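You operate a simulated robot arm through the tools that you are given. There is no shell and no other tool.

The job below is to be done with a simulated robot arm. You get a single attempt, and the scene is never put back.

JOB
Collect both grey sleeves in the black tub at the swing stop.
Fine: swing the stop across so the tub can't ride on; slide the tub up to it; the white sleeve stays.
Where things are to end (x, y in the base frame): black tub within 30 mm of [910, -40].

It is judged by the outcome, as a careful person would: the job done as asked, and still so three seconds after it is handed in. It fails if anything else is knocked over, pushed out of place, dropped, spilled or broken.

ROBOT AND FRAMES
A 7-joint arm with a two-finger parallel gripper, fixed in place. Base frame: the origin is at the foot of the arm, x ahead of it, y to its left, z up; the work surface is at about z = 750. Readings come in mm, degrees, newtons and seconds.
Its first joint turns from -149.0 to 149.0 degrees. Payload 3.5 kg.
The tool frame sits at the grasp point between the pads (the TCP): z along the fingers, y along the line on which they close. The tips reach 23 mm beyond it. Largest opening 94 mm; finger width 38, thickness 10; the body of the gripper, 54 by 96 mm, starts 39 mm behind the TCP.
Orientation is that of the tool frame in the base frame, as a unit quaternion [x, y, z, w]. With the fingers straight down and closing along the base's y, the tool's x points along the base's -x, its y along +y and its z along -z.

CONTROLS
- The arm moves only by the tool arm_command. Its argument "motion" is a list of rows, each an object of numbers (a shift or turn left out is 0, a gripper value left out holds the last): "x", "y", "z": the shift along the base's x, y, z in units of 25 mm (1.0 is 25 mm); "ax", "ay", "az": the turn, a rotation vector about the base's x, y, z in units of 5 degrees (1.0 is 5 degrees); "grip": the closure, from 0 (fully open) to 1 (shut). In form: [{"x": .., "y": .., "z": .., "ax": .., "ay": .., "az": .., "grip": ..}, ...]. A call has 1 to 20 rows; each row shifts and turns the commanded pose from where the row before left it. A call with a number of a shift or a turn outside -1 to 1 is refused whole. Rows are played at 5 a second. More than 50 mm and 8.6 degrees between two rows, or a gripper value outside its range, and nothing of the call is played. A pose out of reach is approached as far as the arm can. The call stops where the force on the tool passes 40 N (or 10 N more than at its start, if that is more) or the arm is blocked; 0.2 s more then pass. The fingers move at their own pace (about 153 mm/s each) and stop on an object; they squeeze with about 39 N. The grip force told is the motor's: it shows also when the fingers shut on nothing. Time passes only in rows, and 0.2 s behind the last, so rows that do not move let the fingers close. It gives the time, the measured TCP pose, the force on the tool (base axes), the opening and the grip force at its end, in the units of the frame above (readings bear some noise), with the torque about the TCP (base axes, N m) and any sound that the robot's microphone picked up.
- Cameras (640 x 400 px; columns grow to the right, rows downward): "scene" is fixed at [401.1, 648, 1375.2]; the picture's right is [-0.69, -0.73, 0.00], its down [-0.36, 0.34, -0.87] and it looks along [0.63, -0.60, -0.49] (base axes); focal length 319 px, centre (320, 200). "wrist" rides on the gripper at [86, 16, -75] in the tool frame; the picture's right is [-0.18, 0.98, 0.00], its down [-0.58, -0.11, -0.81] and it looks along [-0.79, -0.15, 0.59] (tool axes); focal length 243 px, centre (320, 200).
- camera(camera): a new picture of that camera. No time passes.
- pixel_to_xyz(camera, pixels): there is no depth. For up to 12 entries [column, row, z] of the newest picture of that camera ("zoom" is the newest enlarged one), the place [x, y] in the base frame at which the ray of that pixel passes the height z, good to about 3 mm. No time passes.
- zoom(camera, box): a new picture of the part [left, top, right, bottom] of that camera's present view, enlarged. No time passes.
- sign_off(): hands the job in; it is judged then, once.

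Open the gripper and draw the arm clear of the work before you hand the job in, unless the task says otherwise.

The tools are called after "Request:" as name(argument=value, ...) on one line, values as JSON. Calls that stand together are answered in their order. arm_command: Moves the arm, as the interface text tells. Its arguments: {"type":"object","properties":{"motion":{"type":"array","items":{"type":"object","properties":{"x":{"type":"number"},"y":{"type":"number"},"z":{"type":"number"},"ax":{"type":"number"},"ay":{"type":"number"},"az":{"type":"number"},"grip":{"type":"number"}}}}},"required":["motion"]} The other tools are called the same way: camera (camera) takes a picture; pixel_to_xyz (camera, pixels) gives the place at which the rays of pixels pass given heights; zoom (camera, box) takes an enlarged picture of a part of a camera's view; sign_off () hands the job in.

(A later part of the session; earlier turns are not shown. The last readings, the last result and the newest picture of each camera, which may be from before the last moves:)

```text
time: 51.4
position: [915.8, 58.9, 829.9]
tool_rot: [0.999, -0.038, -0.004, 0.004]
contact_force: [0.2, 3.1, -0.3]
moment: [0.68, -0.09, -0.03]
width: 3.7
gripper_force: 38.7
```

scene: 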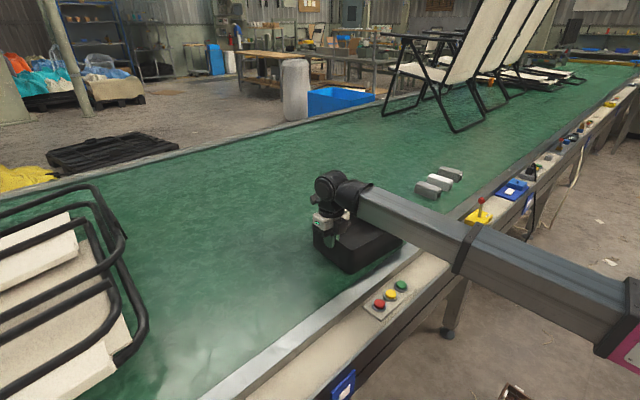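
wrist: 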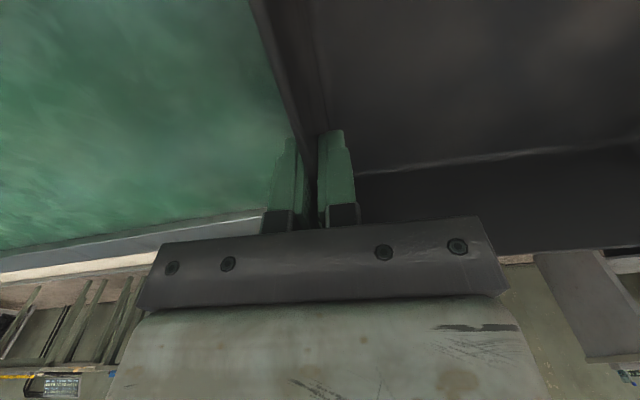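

The force is up to 3 N and the tub should be at or very near the bar. I release, lift and back off so the cameras can see the gap.

Request:
arm_command(motion=[{"grip": 0.7}, {"grip": 0.5}, {"grip": 0.4}, {}, {"z": 0.3}, {"z": 0.6}, {"z": 0.8}, {"z": 0.8}, {"z": 0.8}, {"z": 0.8}, {"z": 0.8}, {"z": 0.8}, {"z": 0.8}, {"y": 0.5, "z": 0.5}, {"y": 0.8}, {"y": 0.8}, {"y": 0.8}, {"y": 0.8}, {"y": 0.5}])

Request:
zoom(camera="scene", box=[300, 160, 480, 290])

Request:
camera(camera="wrist")

```text
time: 55.4
position: [915.9, 163.7, 1004.8]
tool_rot: [0.999, -0.039, -0.003, 0.004]
contact_force: [-0.1, 0.6, 0.4]
moment: [0.01, -0.01, 0.0]
width: 56.4
gripper_force: 0.0
```

```text
3.08 times, centred on (390, 225) of scene
```

zoom: 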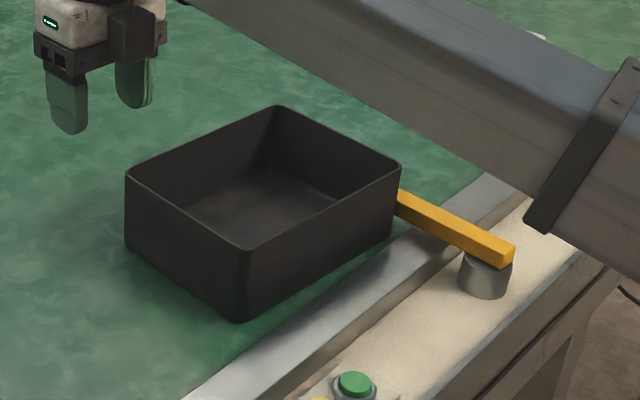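

```text
taken
```

wrist: 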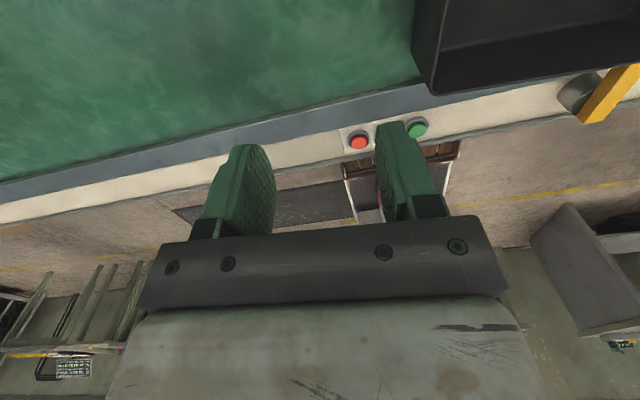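

The tub appears to be touching the bar. I compute its corners from the zoom and look for any gap.

Request:
pixel_to_xyz(camera="scene", pixels=[[327.0, 217.2, 840], [376.4, 194.5, 840], [416.6, 214.0, 840], [366.3, 240.9, 840]])

Request:
zoom(camera="scene", box=[390, 190, 480, 260])

```text
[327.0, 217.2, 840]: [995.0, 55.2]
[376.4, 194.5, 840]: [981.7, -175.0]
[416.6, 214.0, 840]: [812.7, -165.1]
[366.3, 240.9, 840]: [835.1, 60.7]
```

```text
5.71 times, centred on (435, 225) of scene
```

zoom: 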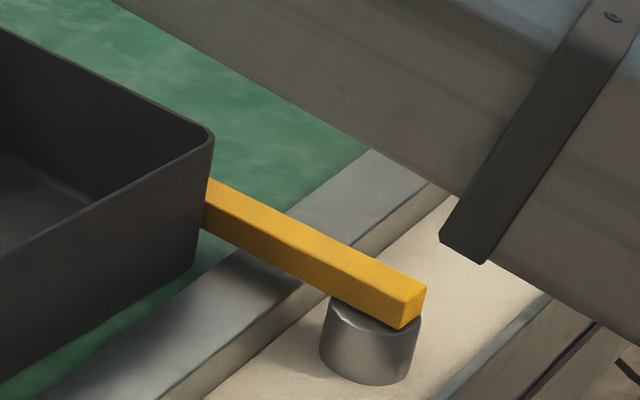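

The tub is centred near (906,-56), within about 17 mm of the target and against the bar. I now raise the hand and turn it the long way round to -180°, so that it can tilt outward at the sleeves with the camera on top.

Request:
arm_command(motion=[{"z": 0.2, "az": -0.5, "grip": 0}, {"z": 0.4, "x": 0.2, "y": -0.2, "az": -1}, {"z": 0.4, "x": 0.3, "y": -0.4, "az": -1}, {"z": 0.4, "x": 0.3, "y": -0.4, "az": -1}, {"z": 0.4, "x": 0.3, "y": -0.4, "az": -1}, {"z": 0.4, "x": 0.3, "y": -0.4, "az": -1}, {"z": 0.4, "x": 0.3, "y": -0.4, "az": -1}, {"z": 0.4, "x": 0.3, "y": -0.4, "az": -1}, {"z": 0.4, "x": 0.3, "y": -0.4, "az": -1}, {"z": 0.4, "x": 0.3, "y": -0.4, "az": -1}, {"z": 0.4, "x": 0.3, "y": -0.4, "az": -1}, {"z": 0.3, "x": 0.3, "y": -0.4, "az": -1}, {"z": 0.2, "x": 0.3, "y": -0.4, "az": -1}, {"x": 0.3, "y": -0.4, "az": -1}, {"x": 0.3, "y": -0.4, "az": -1}, {"x": 0.2, "y": -0.4, "az": -1}, {"x": 0.2, "y": -0.4, "az": -1}, {"y": -0.4, "az": -1}, {"y": -0.2, "az": -1}, {"az": -1}])

Request:
camera(camera="wrist")

Request:
zoom(camera="scene", box=[300, 140, 500, 280])

```text
time: 59.6
position: [1027.0, -5.5, 1121.7]
tool_rot: [-0.63, 0.777, 0.005, 0.002]
contact_force: [-0.1, 0.7, 0.5]
moment: [-0.06, 0.0, 0.0]
width: 94.3
gripper_force: 0.2
```

```text
taken
```

wrist: 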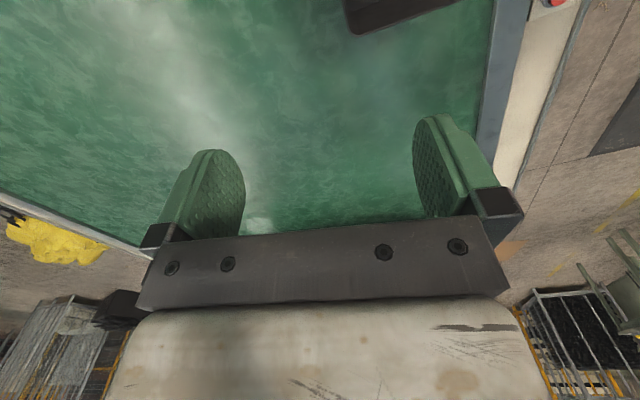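

```text
2.86 times, centred on (400, 210) of scene
```

zoom: 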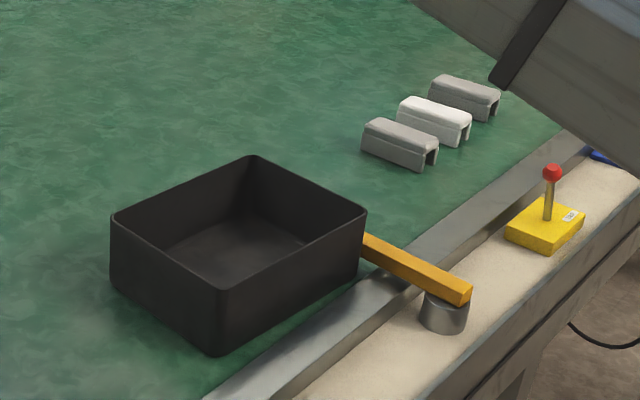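

The hand is at yaw 78° with no contact, and the tub and stop look right. I keep turning, drifting toward -y.

Request:
arm_command(motion=[{"az": -1}, {"az": -1}, {"az": -1}, {"az": -1}, {"az": -1}, {"az": -1}, {"az": -1}, {"az": -1}, {"az": -1}, {"az": -1}, {"az": -1}, {"az": -1}, {"az": -1}, {"az": -1}, {"az": -1}, {"az": -1}, {"az": -1}, {"az": -1}, {"az": -1}, {"az": -1}])

Request:
arm_command(motion=[{"y": -0.2, "az": -1}, {"y": -0.4, "az": -1}, {"y": -0.6, "az": -1}, {"y": -0.6, "az": -1}, {"y": -0.6, "az": -1}, {"y": -0.6, "az": -1}, {"y": -0.6, "x": -0.1, "az": -1}, {"y": -0.6, "x": -0.2, "az": -1}, {"y": -0.6, "x": -0.2, "az": -1}, {"y": -0.6, "x": -0.2, "az": -1}, {"y": -0.6, "x": -0.2, "az": -1}, {"y": -0.6, "x": -0.2, "az": -1}, {"y": -0.6, "x": -0.2, "az": -1}, {"y": -0.6, "x": -0.2, "az": -1}, {"y": -0.6, "x": -0.2, "az": -1}, {"y": -0.6, "x": -0.2, "az": -1}, {"y": -0.6, "x": -0.2, "az": -1}, {"y": -0.6, "x": -0.2, "az": -1}, {"y": -0.4, "x": -0.2, "az": -1}, {"y": -0.2, "az": -1}])

```text
time: 63.8
position: [1029.1, -5.4, 1121.6]
tool_rot: [0.192, 0.981, 0.003, 0.004]
contact_force: [0.0, -0.6, 0.0]
moment: [0.0, -0.01, -0.01]
width: 94.3
gripper_force: 0.1
```

```text
time: 68.0
position: [964.9, -276.7, 1122.8]
tool_rot: [0.874, 0.485, -0.002, 0.006]
contact_force: [0.3, 0.2, 0.5]
moment: [0.0, 0.01, -0.04]
width: 93.9
gripper_force: 0.1
```

Yaw is now -122°. I finish the turn to -180° and look at the sleeves with the wrist camera.

Request:
arm_command(motion=[{"az": -1}, {"az": -1}, {"az": -1}, {"az": -1}, {"az": -1}, {"az": -1}, {"az": -1}, {"az": -1}, {"az": -1}, {"az": -1}, {"az": -1}, {"az": -0.6}])

Request:
camera(camera="wrist")

Request:
camera(camera="scene")

```text
time: 70.6
position: [966.4, -275.2, 1122.7]
tool_rot: [1.0, -0.001, -0.004, 0.004]
contact_force: [-0.6, 0.8, 0.3]
moment: [0.01, -0.03, -0.02]
width: 93.9
gripper_force: 0.2
```

```text
taken
```

wrist: 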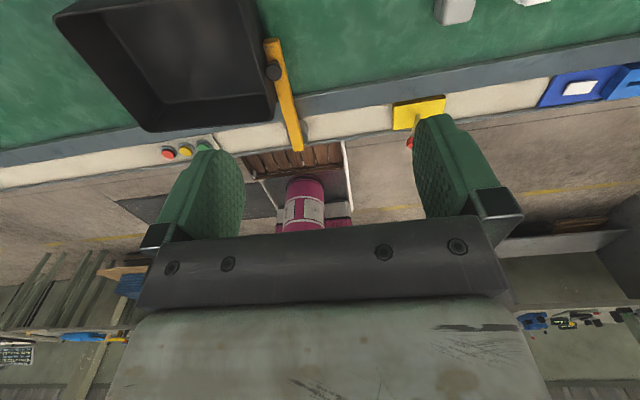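

```text
taken
```

scene: 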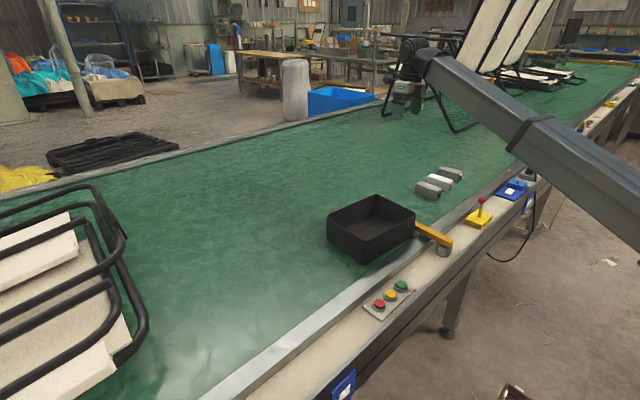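

Yaw is -180°. The wrist view shows the tub beside the bar at (270,90), so I zoom in to check the contact and the bar angle.

Request:
zoom(camera="wrist", box=[200, 20, 360, 160])

Request:
pixel_to_xyz(camera="wrist", pixels=[[274, 70, 815], [295, 148, 788], [270, 40, 788]])

```text
2.86 times, centred on (280, 90) of wrist
```

zoom: 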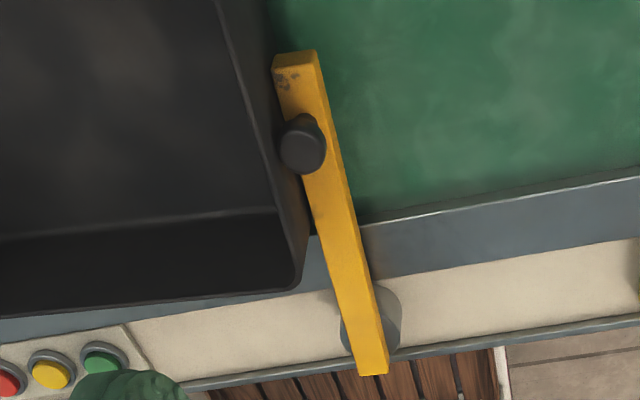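

```text
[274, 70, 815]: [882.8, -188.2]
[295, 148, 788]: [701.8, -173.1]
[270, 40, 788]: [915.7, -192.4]
```

The tub's end lies flat along the bar, and the bar is still at its end stop. I move toward sleeve 1 and tilt the tool about 30° outward for the extra reach.

Request:
arm_command(motion=[{"y": -0.2, "ay": -0.3}, {"x": -0.1, "y": -0.4, "z": -0.2, "ay": -0.5}, {"x": -0.1, "y": -0.5, "z": -0.4, "ay": -0.5}, {"x": -0.1, "y": -0.5, "z": -0.4, "ay": -0.5}, {"x": -0.1, "y": -0.5, "z": -0.4, "ay": -0.5}, {"x": -0.1, "y": -0.5, "z": -0.4, "ay": -0.5}, {"x": -0.1, "y": -0.5, "z": -0.4, "ay": -0.5}, {"x": -0.1, "y": -0.5, "z": -0.4, "ay": -0.5}, {"x": -0.1, "y": -0.5, "z": -0.4, "ay": -0.5}, {"x": -0.1, "y": -0.5, "z": -0.4, "ay": -0.5}, {"x": -0.1, "y": -0.5, "z": -0.4, "ay": -0.5}, {"x": -0.1, "y": -0.5, "z": -0.4, "ay": -0.5}, {"y": -0.5, "z": -0.4, "ay": -0.2}, {"y": -0.3, "z": -0.2}])

Request:
camera(camera="wrist")

Request:
camera(camera="scene")

```text
time: 73.6
position: [938.3, -436.2, 1003.1]
tool_rot: [0.967, 0.0, 0.256, 0.004]
contact_force: [-0.1, 0.0, 0.7]
moment: [-0.01, -0.03, 0.01]
width: 94.0
gripper_force: 0.0
```

```text
taken
```

wrist: 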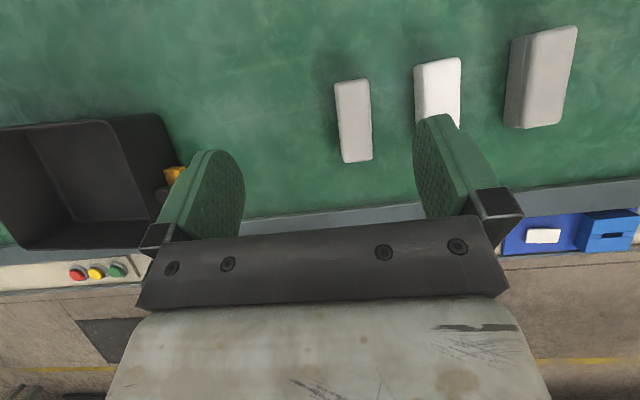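

```text
taken
```

scene: 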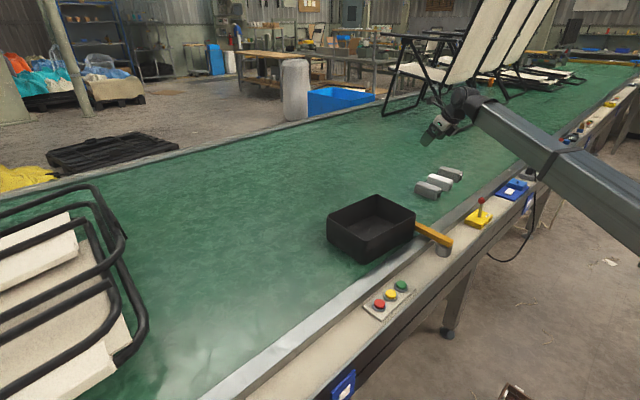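

The tilt works (29.7°) and the wrist camera sees all three sleeves. I zoom in to measure them.

Request:
zoom(camera="wrist", box=[320, 10, 600, 185])

Request:
pixel_to_xyz(camera="wrist", pixels=[[335, 83, 800], [368, 79, 800], [373, 160, 800], [343, 163, 800], [335, 83, 790], [368, 79, 790], [373, 160, 790], [343, 163, 790]])

```text
2.29 times, centred on (460, 98) of wrist
```

zoom: 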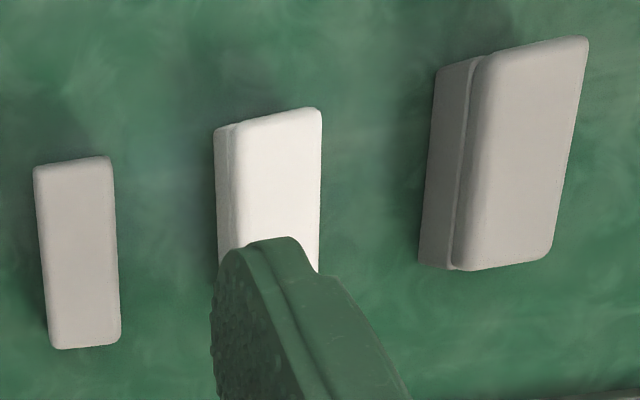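

```text
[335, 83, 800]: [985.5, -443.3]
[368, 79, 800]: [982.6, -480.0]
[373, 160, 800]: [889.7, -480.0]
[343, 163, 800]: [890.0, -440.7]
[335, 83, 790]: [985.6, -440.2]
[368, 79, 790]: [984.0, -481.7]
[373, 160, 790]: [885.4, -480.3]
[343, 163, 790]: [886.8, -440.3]
```

Sleeve 1 spans x 888–985 and y -441 to -480, with its top near z=797 and aligned to x. I go over (920,-460) and lower to z=860 to check that the reach holds.

Request:
arm_command(motion=[{"x": -0.2, "y": -0.3, "z": -0.2}, {"x": -0.3, "y": -0.4, "z": -0.4}, {"x": -0.23, "y": -0.27, "z": -0.6}, {"z": -0.7}, {"z": -0.7}, {"z": -0.7}, {"z": -0.7}, {"z": -0.7}, {"z": -0.5}, {"z": -0.3}, {"z": -0.2}])

Request:
camera(camera="wrist")

Request:
zoom(camera="scene", box=[390, 80, 530, 220])

```text
time: 76.0
position: [919.2, -460.4, 858.7]
tool_rot: [0.967, -0.001, 0.255, 0.004]
contact_force: [-1.2, 0.3, 0.2]
moment: [0.0, 0.0, -0.04]
width: 93.8
gripper_force: 0.1
```

```text
taken
```

wrist: 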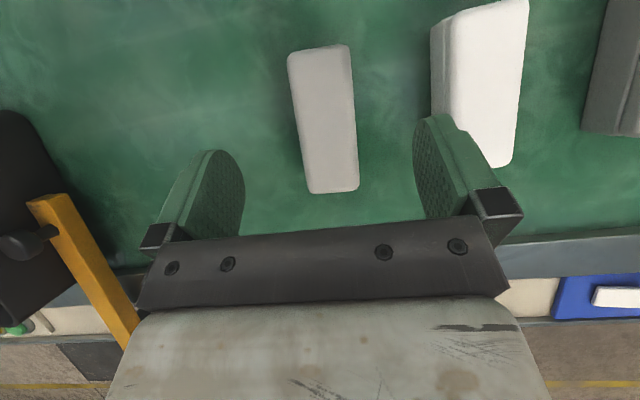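

```text
2.86 times, centred on (460, 150) of scene
```

zoom: 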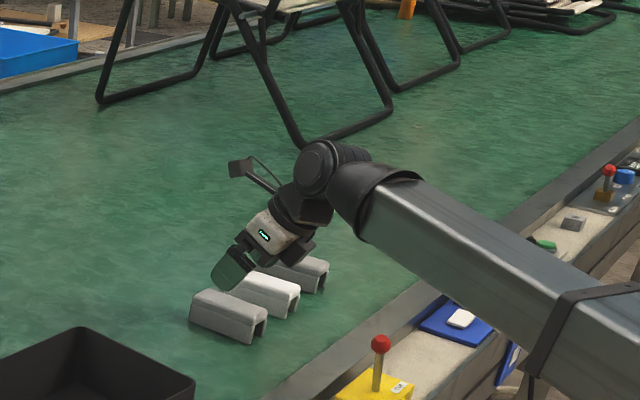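

Reach is fine, and the sleeve at (323,120) lies between the finger planes. I descend to z≈787, shifting 10 mm outward to grip nearer its middle.

Request:
arm_command(motion=[{"x": 0.2, "z": -0.3}, {"x": 0.2, "z": -0.5}, {"z": -0.5}, {"z": -0.5}, {"z": -0.5}, {"z": -0.4}, {"z": -0.2}, {}])

Request:
camera(camera="wrist")

Request:
zoom(camera="scene", box=[390, 100, 530, 220])

```text
time: 77.8
position: [929.8, -459.1, 786.8]
tool_rot: [0.967, 0.0, 0.255, 0.003]
contact_force: [-0.1, -0.9, 0.4]
moment: [0.03, 0.03, 0.01]
width: 93.8
gripper_force: 0.1
```

```text
taken
```

wrist: 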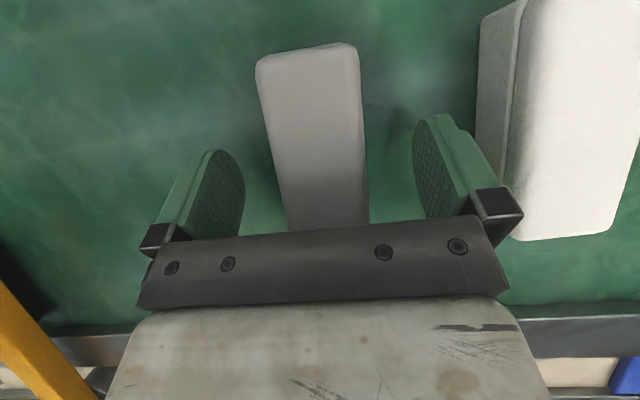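

```text
3.33 times, centred on (460, 160) of scene
```

zoom: 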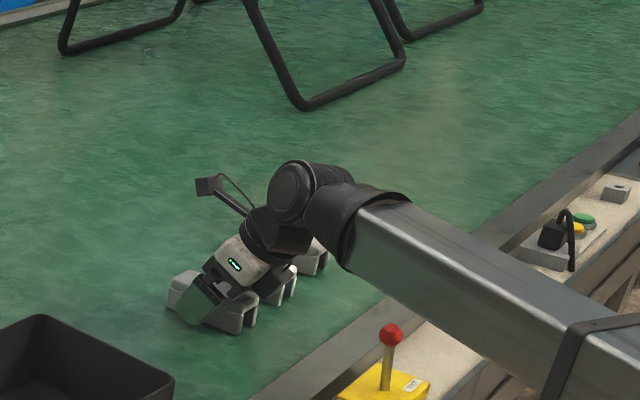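

The sleeve is between the pads, and the white sleeve is clear of the outer finger. I close the grip.

Request:
arm_command(motion=[{"grip": 0.25}, {"grip": 0.4}, {"grip": 0.5}, {"grip": 0.6}, {"grip": 0.7}, {"grip": 0.85}, {}])

Request:
camera(camera="wrist")

```text
time: 79.4
position: [931.0, -459.9, 787.6]
tool_rot: [0.967, -0.001, 0.255, 0.003]
contact_force: [0.3, -0.6, 1.4]
moment: [0.02, -0.07, -0.01]
width: 41.1
gripper_force: 39.0
```

```text
taken
```

wrist: 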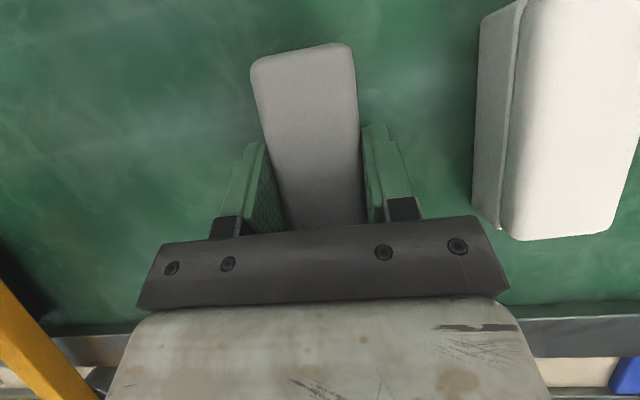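

Sleeve 1 is held at 41 mm width. I lift it straight up to about z=935, well above the knob and rim.

Request:
arm_command(motion=[{"z": 0.15}, {"z": 0.3}, {"z": 0.5}, {"z": 0.6}, {"z": 0.7}, {"z": 0.7}, {"z": 0.7}, {"z": 0.7}, {"z": 0.7}, {"z": 0.5}, {"z": 0.3}, {}])

Request:
zoom(camera="scene", box=[370, 60, 530, 220])

```text
time: 82.0
position: [929.1, -459.3, 933.4]
tool_rot: [0.967, 0.0, 0.254, 0.003]
contact_force: [-0.3, -0.5, -0.1]
moment: [0.03, 0.0, -0.01]
width: 41.3
gripper_force: 39.3
```

```text
2.50 times, centred on (450, 140) of scene
```

zoom: 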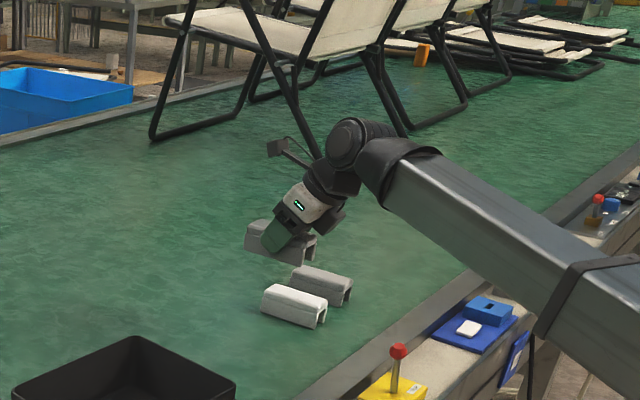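

The sleeve is lifted and level, and the other two are undisturbed. I carry it over to the tub's -y half.

Request:
arm_command(motion=[{"y": 0.2}, {"y": 0.4}, {"y": 0.6, "x": -0.05, "az": 0.1}, {"y": 0.8, "x": -0.05, "az": 0.15}, {"y": 0.8, "x": -0.05, "az": 0.15}, {"y": 0.8, "x": -0.05, "az": 0.15}, {"y": 0.8, "x": -0.05, "az": 0.15}, {"y": 0.8, "x": -0.05, "az": 0.15}, {"y": 0.8, "x": -0.05, "az": 0.15}, {"y": 0.8, "x": -0.05, "az": 0.15}, {"y": 0.8, "x": -0.05, "az": 0.15}, {"y": 0.8, "x": -0.05, "az": 0.15}, {"y": 0.8, "x": -0.05, "az": 0.15}, {"y": 0.8, "x": -0.05, "az": 0.15}, {"y": 0.8, "x": -0.05, "az": 0.15}, {"y": 0.8, "x": -0.05, "az": 0.15}, {"y": 0.8, "x": -0.05, "az": 0.15}, {"y": 0.6, "x": -0.05}, {"y": 0.4}, {"y": 0.2}])

Request:
camera(camera="wrist")

Request:
zoom(camera="scene", box=[300, 100, 500, 270])

```text
time: 86.2
position: [910.8, -119.5, 934.0]
tool_rot: [0.962, 0.093, 0.255, -0.022]
contact_force: [0.6, 0.1, -0.9]
moment: [0.0, 0.01, 0.04]
width: 41.1
gripper_force: 39.0
```

```text
taken
```

wrist: 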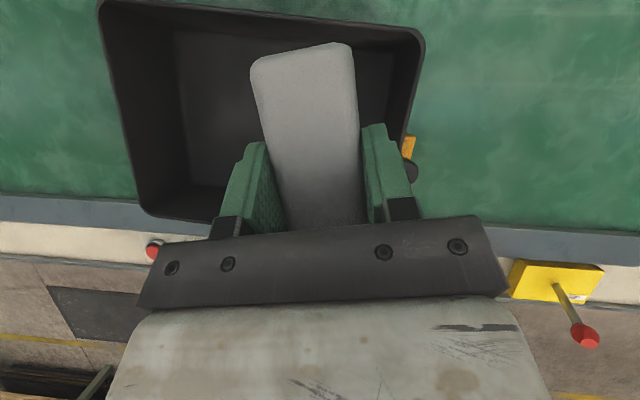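

```text
2.35 times, centred on (400, 185) of scene
```

zoom: 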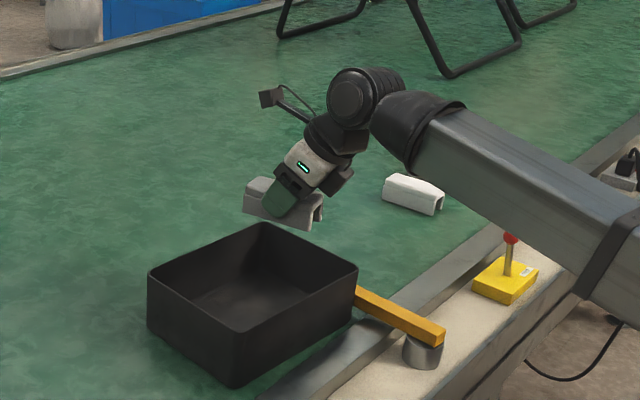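

The sleeve is over the tub. I shift slightly to the middle, ease the tilt to 20° so the hand clears the tub's near wall, and lower part way.

Request:
arm_command(motion=[{"x": 0.08, "y": 0.2, "ay": 0.49, "ax": -0.095}, {"x": 0.09, "y": 0.24, "ay": 0.49, "ax": -0.095}, {"ay": 0.49, "ax": -0.095, "z": -0.2}, {"ay": 0.49, "ax": -0.095, "z": -0.4}, {"z": -0.5}, {"z": -0.6}, {"z": -0.6}, {"z": -0.6}, {"z": -0.4}, {"z": -0.2}])

Request:
camera(camera="wrist")

Request:
zoom(camera="scene", box=[310, 130, 470, 270])

```text
time: 88.4
position: [914.2, -109.5, 845.1]
tool_rot: [0.981, 0.094, 0.17, -0.013]
contact_force: [-0.1, -0.3, 0.3]
moment: [-0.02, 0.01, 0.03]
width: 41.4
gripper_force: 39.3
```

```text
taken
```

wrist: 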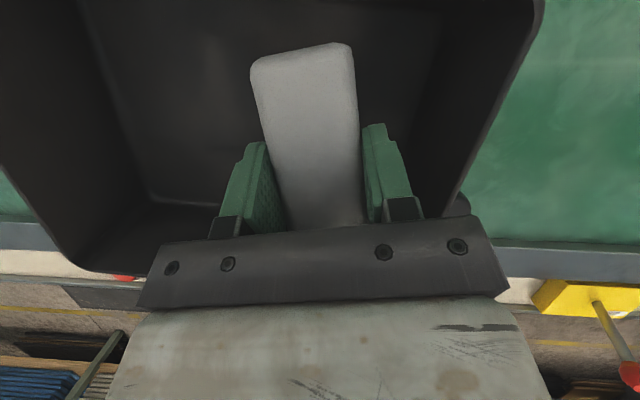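

```text
2.86 times, centred on (390, 200) of scene
```

zoom: 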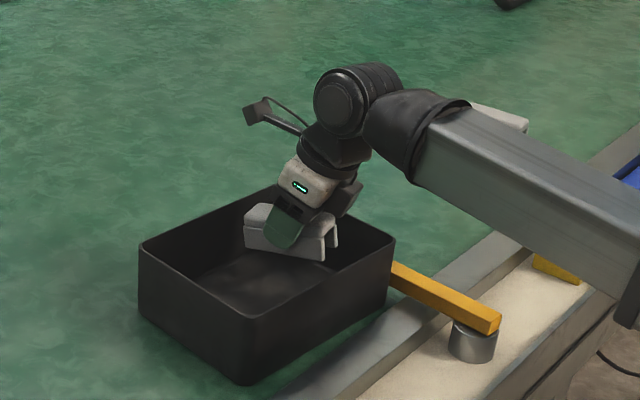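

The sleeve is inside the tub opening with the walls clear on both sides. I lower the last 40 mm gently.

Request:
arm_command(motion=[{"z": -0.3}, {"z": -0.4}, {"z": -0.4}, {"z": -0.3}, {"z": -0.2}, {"z": -0.08}, {}])

Request:
zoom(camera="scene", box=[310, 130, 470, 270])

```text
time: 90.0
position: [915.5, -109.8, 802.8]
tool_rot: [0.981, 0.096, 0.17, -0.013]
contact_force: [0.4, 0.1, -0.3]
moment: [0.04, -0.01, 0.01]
width: 41.1
gripper_force: 39.3
```

```text
2.86 times, centred on (390, 200) of scene
```

zoom: 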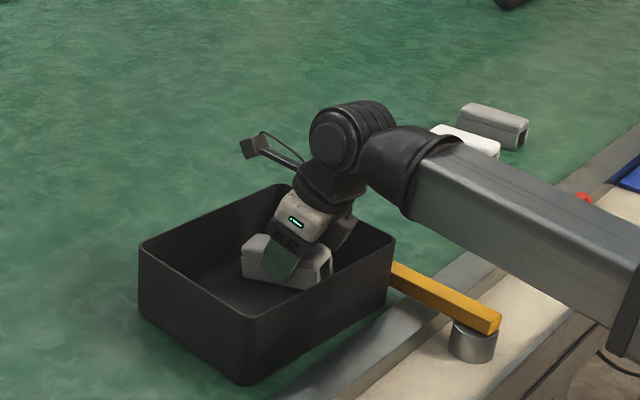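

There is no contact yet, so I inch down until the far end touches the floor.

Request:
arm_command(motion=[{"z": -0.08}, {"z": -0.08}, {}])

Request:
arm_command(motion=[{"z": -0.08}, {"z": -0.04}, {}])

```text
time: 90.8
position: [914.3, -109.3, 801.5]
tool_rot: [0.981, 0.094, 0.17, -0.014]
contact_force: [-0.6, 0.0, 5.0]
moment: [0.11, -0.23, 0.04]
width: 41.3
gripper_force: 38.5
```

```text
time: 91.6
position: [914.9, -109.7, 796.5]
tool_rot: [0.981, 0.094, 0.171, -0.013]
contact_force: [-2.7, -4.1, 20.8]
moment: [0.24, -0.83, -0.11]
width: 41.5
gripper_force: 39.0
```

The far end is touching the floor. I ease up slightly, open to about 62 mm so the fingers clear the walls, and rise.

Request:
arm_command(motion=[{"z": 0.12}, {"grip": 0.5}, {"grip": 0.45}, {"grip": 0.4}, {"grip": 0.36}, {}, {}, {"z": 0.2}, {"z": 0.4}, {"z": 0.6}, {"z": 0.7}, {"z": 0.7}, {"z": 0.7}, {"z": 0.7}, {"z": 0.7}, {"z": 0.5}, {"z": 0.3}])

Request:
camera(camera="wrist")

Request:
zoom(camera="scene", box=[310, 130, 470, 270])

```text
time: 95.2
position: [914.5, -108.9, 937.0]
tool_rot: [0.981, 0.094, 0.17, -0.013]
contact_force: [0.7, 0.4, -0.3]
moment: [-0.04, 0.01, 0.01]
width: 60.2
gripper_force: 0.1
```

```text
taken
```

wrist: 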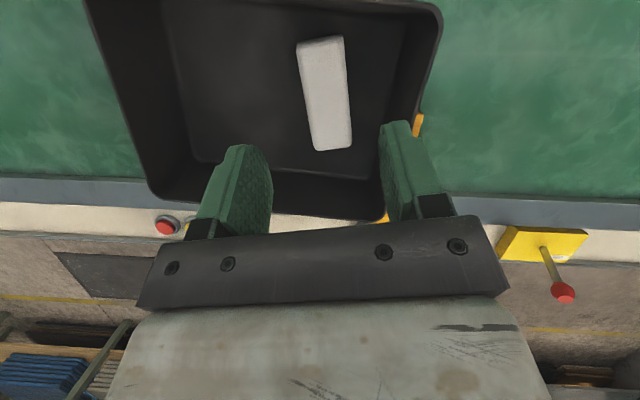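

```text
2.86 times, centred on (390, 200) of scene
```

zoom: 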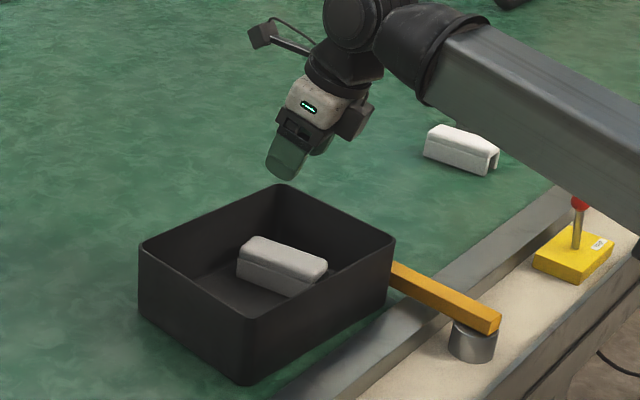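

Sleeve 1 rests in the tub and the tub has not moved. Before going for the far sleeve, I check where the chair frame stands and re-measure that sleeve in the scene view.

Request:
camera(camera="scene")

Request:
pixel_to_xyz(camera="scene", pixels=[[383, 115, 750], [455, 131, 750], [484, 117, 750], [438, 95, 900], [430, 100, 900], [400, 40, 1100], [455, 60, 1100]])

Request:
zoom(camera="scene", box=[370, 0, 640, 210])

```text
taken
```

scene: 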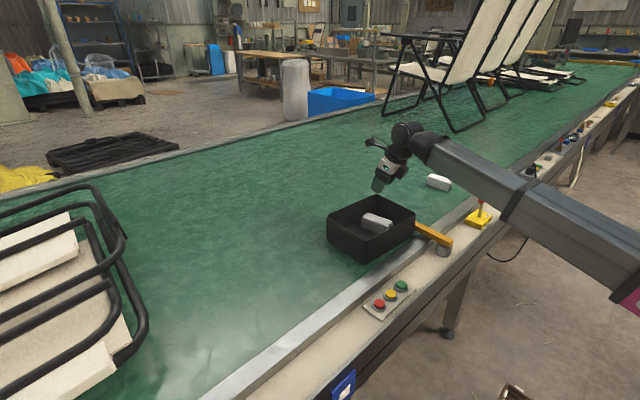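

```text
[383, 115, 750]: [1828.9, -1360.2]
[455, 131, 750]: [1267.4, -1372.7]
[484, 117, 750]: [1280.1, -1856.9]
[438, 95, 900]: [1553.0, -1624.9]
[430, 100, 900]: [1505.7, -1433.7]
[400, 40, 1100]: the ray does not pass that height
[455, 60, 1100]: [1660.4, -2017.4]
```

```text
1.90 times, centred on (505, 105) of scene
```

zoom: 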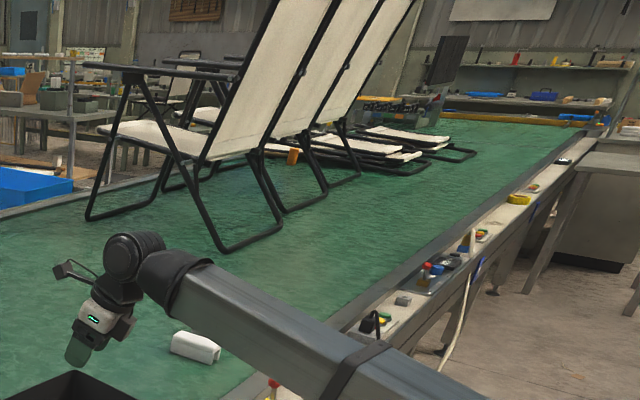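

The chair is well away (y beyond -1370). I go back over toward the far sleeve, restoring yaw to -180°.

Request:
arm_command(motion=[{"y": -0.2, "z": 0.2, "grip": 0}, {"y": -0.5, "z": 0.3}, {"y": -0.8, "z": 0.3}, {"y": -0.8, "az": -0.15}, {"y": -0.8, "az": -0.15}, {"y": -0.8, "az": -0.15}, {"y": -0.8, "az": -0.15}, {"y": -0.8, "az": -0.15}, {"y": -0.8, "az": -0.15}, {"y": -0.8, "az": -0.15}, {"y": -0.8, "az": -0.15}, {"y": -0.8, "az": -0.15}, {"y": -0.8, "az": -0.15}, {"y": -0.8, "az": -0.15}, {"y": -0.8, "az": -0.15}, {"y": -0.8, "az": -0.15}, {"y": -0.8, "az": -0.15}, {"y": -0.8, "az": -0.1}, {"y": -0.8}, {"y": -0.8}])

Request:
arm_command(motion=[{"y": -0.7, "ay": -0.3}, {"y": -0.6, "ay": -0.5}, {"y": -0.6, "ay": -0.5}, {"y": -0.5, "ay": -0.5}, {"y": -0.4, "ay": -0.5}, {"y": -0.3, "ay": -0.5}, {"y": -0.3, "ay": -0.5}, {"y": -0.2, "ay": -0.5}, {"ay": -0.5}, {"ay": -0.4}])

Request:
camera(camera="wrist")

Request:
camera(camera="scene")

```text
time: 99.4
position: [915.6, -485.5, 957.7]
tool_rot: [0.985, 0.0, 0.171, 0.004]
contact_force: [-0.7, -1.0, -0.1]
moment: [0.01, 0.0, 0.0]
width: 94.3
gripper_force: 0.1
```

```text
time: 101.6
position: [915.0, -576.2, 959.2]
tool_rot: [0.93, 0.0, 0.367, 0.002]
contact_force: [0.6, 0.4, 0.4]
moment: [-0.03, 0.01, 0.0]
width: 93.7
gripper_force: 0.1
```

```text
taken
```

wrist: 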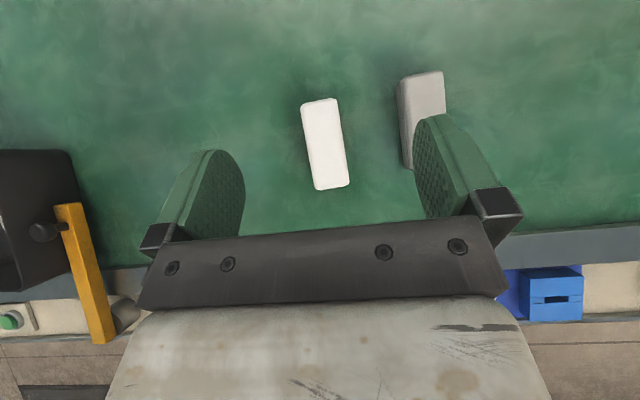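

```text
taken
```

scene: 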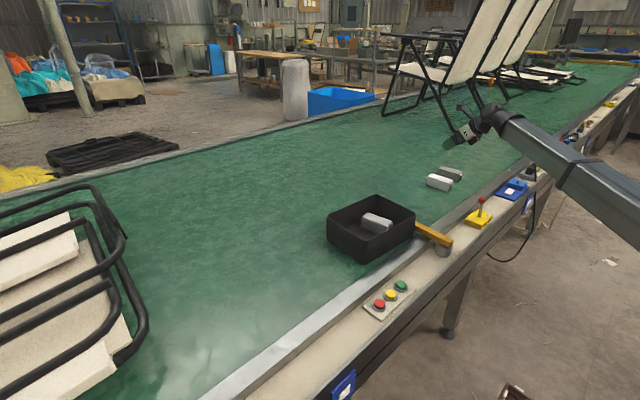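

The tilt is 43° and the reach is fine so far. I shift further to -y to centre the far sleeve, staying high.

Request:
arm_command(motion=[{"y": -0.3}, {"y": -0.6}, {"y": -0.7}, {"y": -0.7}, {"y": -0.7}, {"y": -0.6}, {"y": -0.3}, {"y": -0.1}])

Request:
camera(camera="wrist")

Request:
zoom(camera="wrist", box=[200, 40, 440, 200])

```text
time: 103.4
position: [914.4, -677.1, 956.6]
tool_rot: [0.93, 0.0, 0.368, 0.002]
contact_force: [0.4, 0.4, -0.8]
moment: [0.02, -0.02, 0.01]
width: 94.1
gripper_force: 0.0
```

```text
taken
```

wrist: 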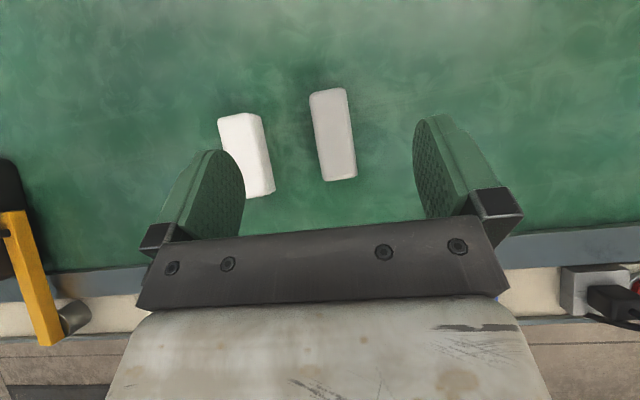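

```text
2.50 times, centred on (320, 120) of wrist
```

zoom: 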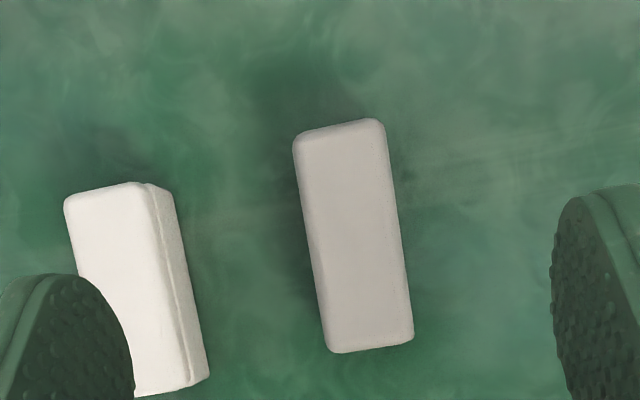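

The far grey sleeve is in full view, its top corners at zoom (293,137), (383,120), (413,340) and (328,353). I convert them at its top height.

Request:
pixel_to_xyz(camera="zoom", pixels=[[293, 137, 797], [383, 120, 797], [413, 340, 797], [328, 353, 797], [64, 198, 797], [140, 183, 797], [190, 388, 797]])

```text
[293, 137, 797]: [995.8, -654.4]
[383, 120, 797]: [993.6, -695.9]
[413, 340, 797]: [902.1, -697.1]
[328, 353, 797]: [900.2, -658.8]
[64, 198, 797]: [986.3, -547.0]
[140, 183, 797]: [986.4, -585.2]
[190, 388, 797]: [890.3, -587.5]
```

The far sleeve spans x 901–995 and is centred at y≈-676.5. I lower to z≈860 above (928,-676.5) to test the reach.

Request:
arm_command(motion=[{"x": 0.2, "z": -0.2}, {"x": 0.2, "z": -0.4}, {"x": 0.15, "z": -0.6}, {"z": -0.7}, {"z": -0.7}, {"z": -0.6}, {"z": -0.4}, {"z": -0.2}, {}])

Request:
camera(camera="wrist")

Request:
zoom(camera="scene", box=[400, 80, 560, 220])

```text
time: 105.4
position: [927.5, -676.2, 861.8]
tool_rot: [0.93, 0.0, 0.367, 0.003]
contact_force: [-0.4, -1.0, 0.6]
moment: [-0.05, 0.01, 0.0]
width: 93.8
gripper_force: 0.1
```

```text
taken
```

wrist: 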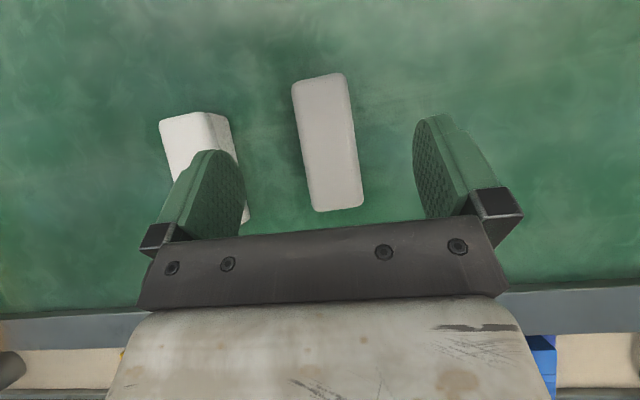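

```text
2.86 times, centred on (480, 150) of scene
```

zoom: 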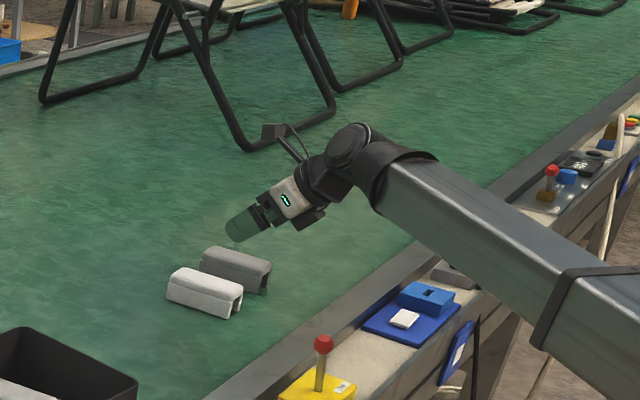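

Reach holds at z=861 and the sleeve is centred between the fingers, with the white one clear outside. I lower another 40 mm and check again.

Request:
arm_command(motion=[{"z": -0.3}, {"z": -0.4}, {"z": -0.4}, {"z": -0.3}, {"z": -0.2}, {}])

Request:
camera(camera="wrist")

```text
time: 106.8
position: [928.9, -675.6, 822.0]
tool_rot: [0.93, -0.001, 0.367, 0.003]
contact_force: [0.1, 0.9, -0.1]
moment: [-0.03, 0.04, -0.04]
width: 93.9
gripper_force: 0.1
```

```text
taken
```

wrist: 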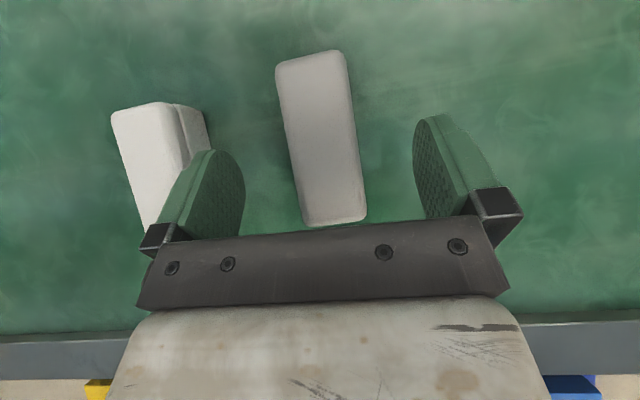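

Tracking is good. I go down the last 30 mm and close on the sleeve.

Request:
arm_command(motion=[{"z": -0.3}, {"z": -0.4}, {"z": -0.3}, {"z": -0.2}, {}, {"grip": 0.25}, {"grip": 0.4}, {"grip": 0.5}, {"grip": 0.6}, {"grip": 0.7}, {"grip": 0.85}, {}])

Request:
camera(camera="wrist")

Request:
zoom(camera="scene", box=[400, 80, 560, 220])

```text
time: 109.4
position: [929.1, -676.4, 792.0]
tool_rot: [0.93, -0.001, 0.367, 0.002]
contact_force: [-0.7, -0.2, 1.1]
moment: [-0.01, -0.04, -0.03]
width: 41.4
gripper_force: 38.9
```

```text
taken
```

wrist: 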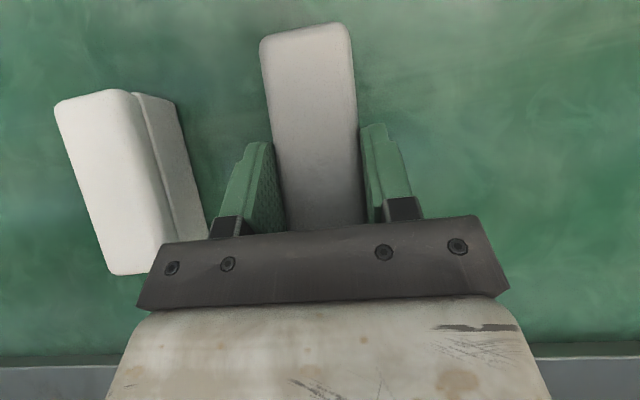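

```text
2.86 times, centred on (480, 150) of scene
```

zoom: 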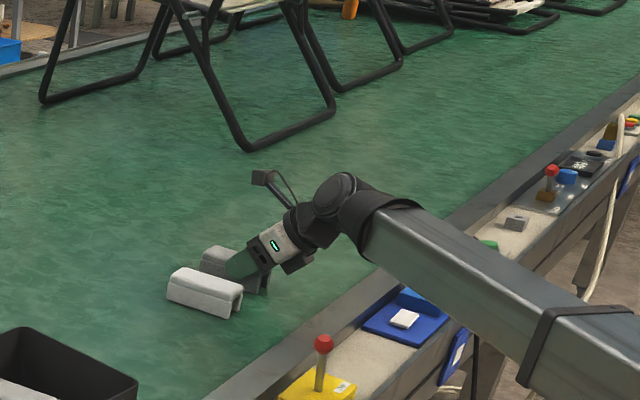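

The far grey sleeve is held at 41 mm and the white one is undisturbed. I lift straight up to about z=960.

Request:
arm_command(motion=[{"z": 0.15}, {"z": 0.3}, {"z": 0.5}, {"z": 0.6}, {"z": 0.7}, {"z": 0.7}, {"z": 0.7}, {"z": 0.7}, {"z": 0.7}, {"z": 0.7}, {"z": 0.5}, {"z": 0.3}, {"z": 0.1}, {}])

Request:
zoom(camera="scene", box=[400, 60, 560, 220])

```text
time: 112.4
position: [928.5, -675.3, 959.0]
tool_rot: [0.93, -0.001, 0.367, 0.003]
contact_force: [0.5, 0.1, -0.3]
moment: [0.04, 0.0, 0.01]
width: 41.3
gripper_force: 38.8
```

```text
2.50 times, centred on (480, 140) of scene
```

zoom: 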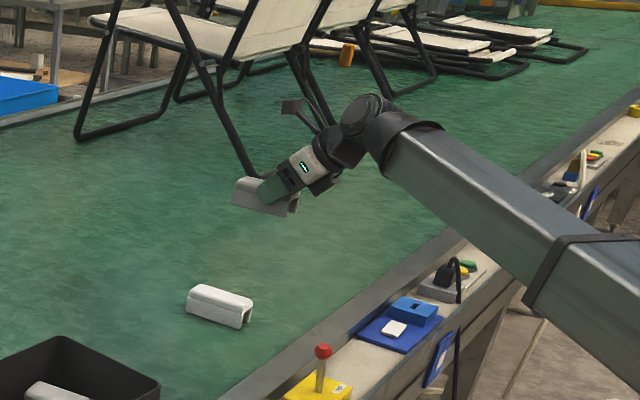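

The sleeve is up and level. The hand is tilted too far (43°) to lower it neatly into the tub, so I carry it to a clear spot on the belt near (905,-320) for a steeper regrasp.

Request:
arm_command(motion=[{"y": 0.2}, {"y": 0.4}, {"y": 0.6}, {"y": 0.8, "x": -0.07}, {"y": 0.8, "x": -0.07}, {"y": 0.8, "x": -0.07}, {"y": 0.8, "x": -0.07}, {"y": 0.8, "x": -0.07}, {"y": 0.8, "x": -0.07}, {"y": 0.8, "x": -0.07}, {"y": 0.8, "x": -0.07}, {"y": 0.8, "x": -0.07}, {"y": 0.8, "x": -0.07}, {"y": 0.8, "x": -0.07}, {"y": 0.8, "x": -0.07}, {"y": 0.8, "x": -0.07}, {"y": 0.8, "x": -0.05}, {"y": 0.8}, {"y": 0.5}, {"y": 0.3}])

Request:
arm_command(motion=[{"z": -0.3}, {"z": -0.6}, {"z": -0.7}, {"z": -0.7}, {"z": -0.7}, {"z": -0.7}, {"z": -0.6}, {"z": -0.5}, {"z": -0.4}, {"z": -0.3}, {"z": -0.2}, {"z": -0.1}, {}])

Request:
camera(camera="wrist")

Request:
zoom(camera="scene", box=[330, 100, 510, 250])

```text
time: 116.6
position: [904.5, -326.3, 959.8]
tool_rot: [0.93, 0.0, 0.368, 0.003]
contact_force: [-0.4, 0.0, -1.6]
moment: [-0.02, -0.01, -0.01]
width: 41.3
gripper_force: 39.3
```

```text
time: 119.4
position: [903.4, -326.5, 814.0]
tool_rot: [0.93, -0.001, 0.368, 0.003]
contact_force: [0.7, -0.1, -0.7]
moment: [-0.01, -0.01, 0.01]
width: 41.4
gripper_force: 39.6
```

```text
taken
```

wrist: 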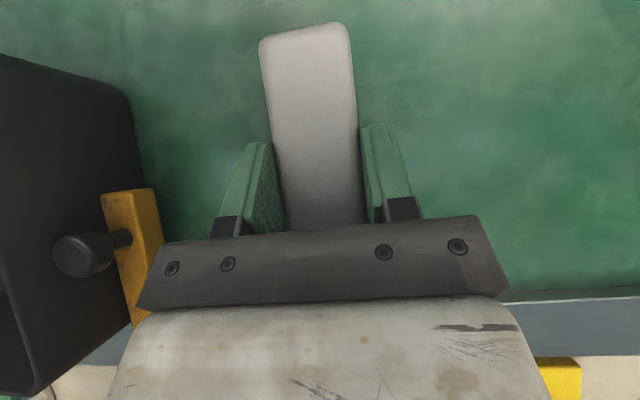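

```text
2.67 times, centred on (420, 175) of scene
```

zoom: 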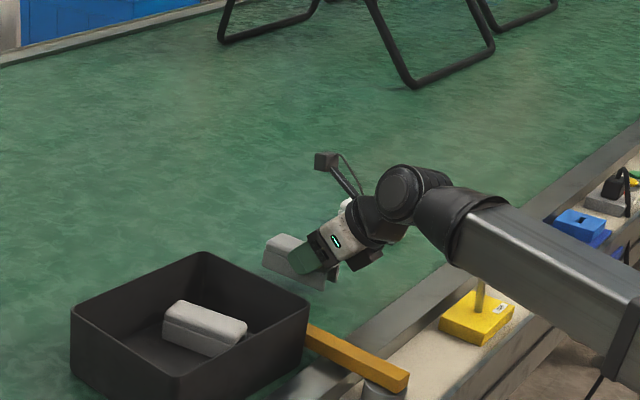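

The drop spot is clear, and the TRIP lever lies well to the side and below the wrist. I lower the last 20 mm and feel for the belt.

Request:
arm_command(motion=[{"z": -0.25}, {"z": -0.25}, {"z": -0.15}, {"z": -0.1}, {}])

Request:
arm_command(motion=[{"z": -0.06}, {}])

```text
time: 120.6
position: [904.6, -325.7, 794.4]
tool_rot: [0.93, -0.001, 0.367, 0.003]
contact_force: [-0.4, -0.5, -0.3]
moment: [-0.01, 0.0, 0.02]
width: 41.4
gripper_force: 39.0
```

```text
time: 121.2
position: [905.5, -325.7, 792.8]
tool_rot: [0.93, 0.0, 0.367, 0.003]
contact_force: [0.2, 0.0, -1.6]
moment: [0.01, 0.07, 0.0]
width: 41.5
gripper_force: 38.7
```

The sleeve is within about 1 mm of the belt. I lower 1 mm more, release, and rise.

Request:
arm_command(motion=[{"z": -0.05}, {}, {"grip": 0.5}, {"grip": 0.4}, {"grip": 0.25}, {"grip": 0.1}, {}, {"z": 0.2}, {"z": 0.4}, {"z": 0.5}, {"z": 0.5}, {"z": 0.5}, {"z": 0.3}, {"z": 0.2}])

Request:
camera(camera="wrist")

```text
time: 124.2
position: [904.0, -325.2, 856.8]
tool_rot: [0.93, 0.0, 0.367, 0.003]
contact_force: [-0.5, 0.1, -0.8]
moment: [0.02, 0.03, -0.01]
width: 84.5
gripper_force: 0.1
```

```text
taken
```

wrist: 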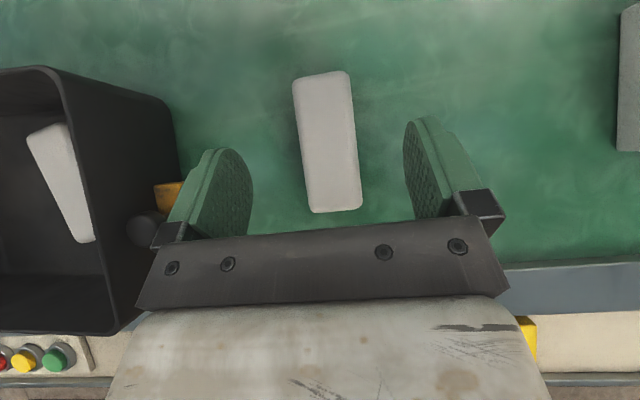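

The sleeve stands at about (924,-326), clear of the stop. I raise a little, reduce the tilt from 43° to about 15°, and move over its centre.

Request:
arm_command(motion=[{"z": 0.4, "ay": 0.2, "grip": 0}, {"z": 0.4, "ay": 0.45}, {"z": 0.2, "ay": 0.5, "x": 0.1}, {"ay": 0.5, "x": 0.1}, {"ay": 0.5, "x": 0.1}, {"ay": 0.5, "x": 0.1}, {"ay": 0.5, "x": 0.1}, {"ay": 0.5, "x": 0.1}, {"ay": 0.5, "x": 0.1}, {"ay": 0.5}, {"ay": 0.5}, {"ay": 0.35}, {"ay": 0.1}, {}])

Request:
camera(camera="wrist")

Request:
zoom(camera="wrist", box=[240, 0, 420, 140])

```text
time: 127.2
position: [921.7, -327.0, 883.1]
tool_rot: [0.991, 0.0, 0.131, 0.004]
contact_force: [0.3, -0.3, 0.7]
moment: [0.0, -0.01, -0.03]
width: 94.0
gripper_force: 0.2
```

```text
taken
```

wrist: 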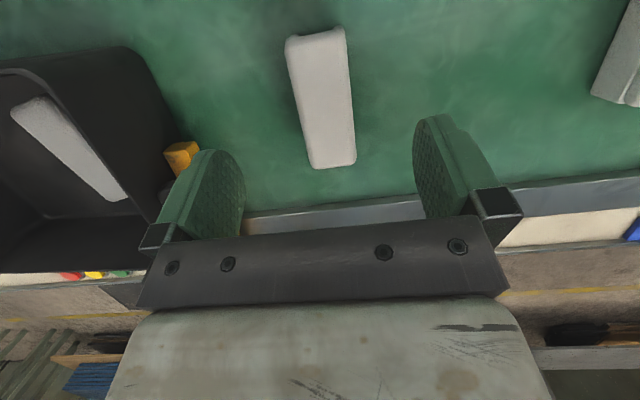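

```text
2.86 times, centred on (330, 70) of wrist
```

zoom: 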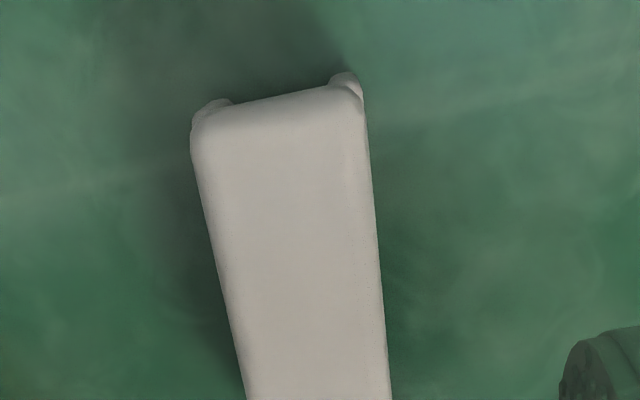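

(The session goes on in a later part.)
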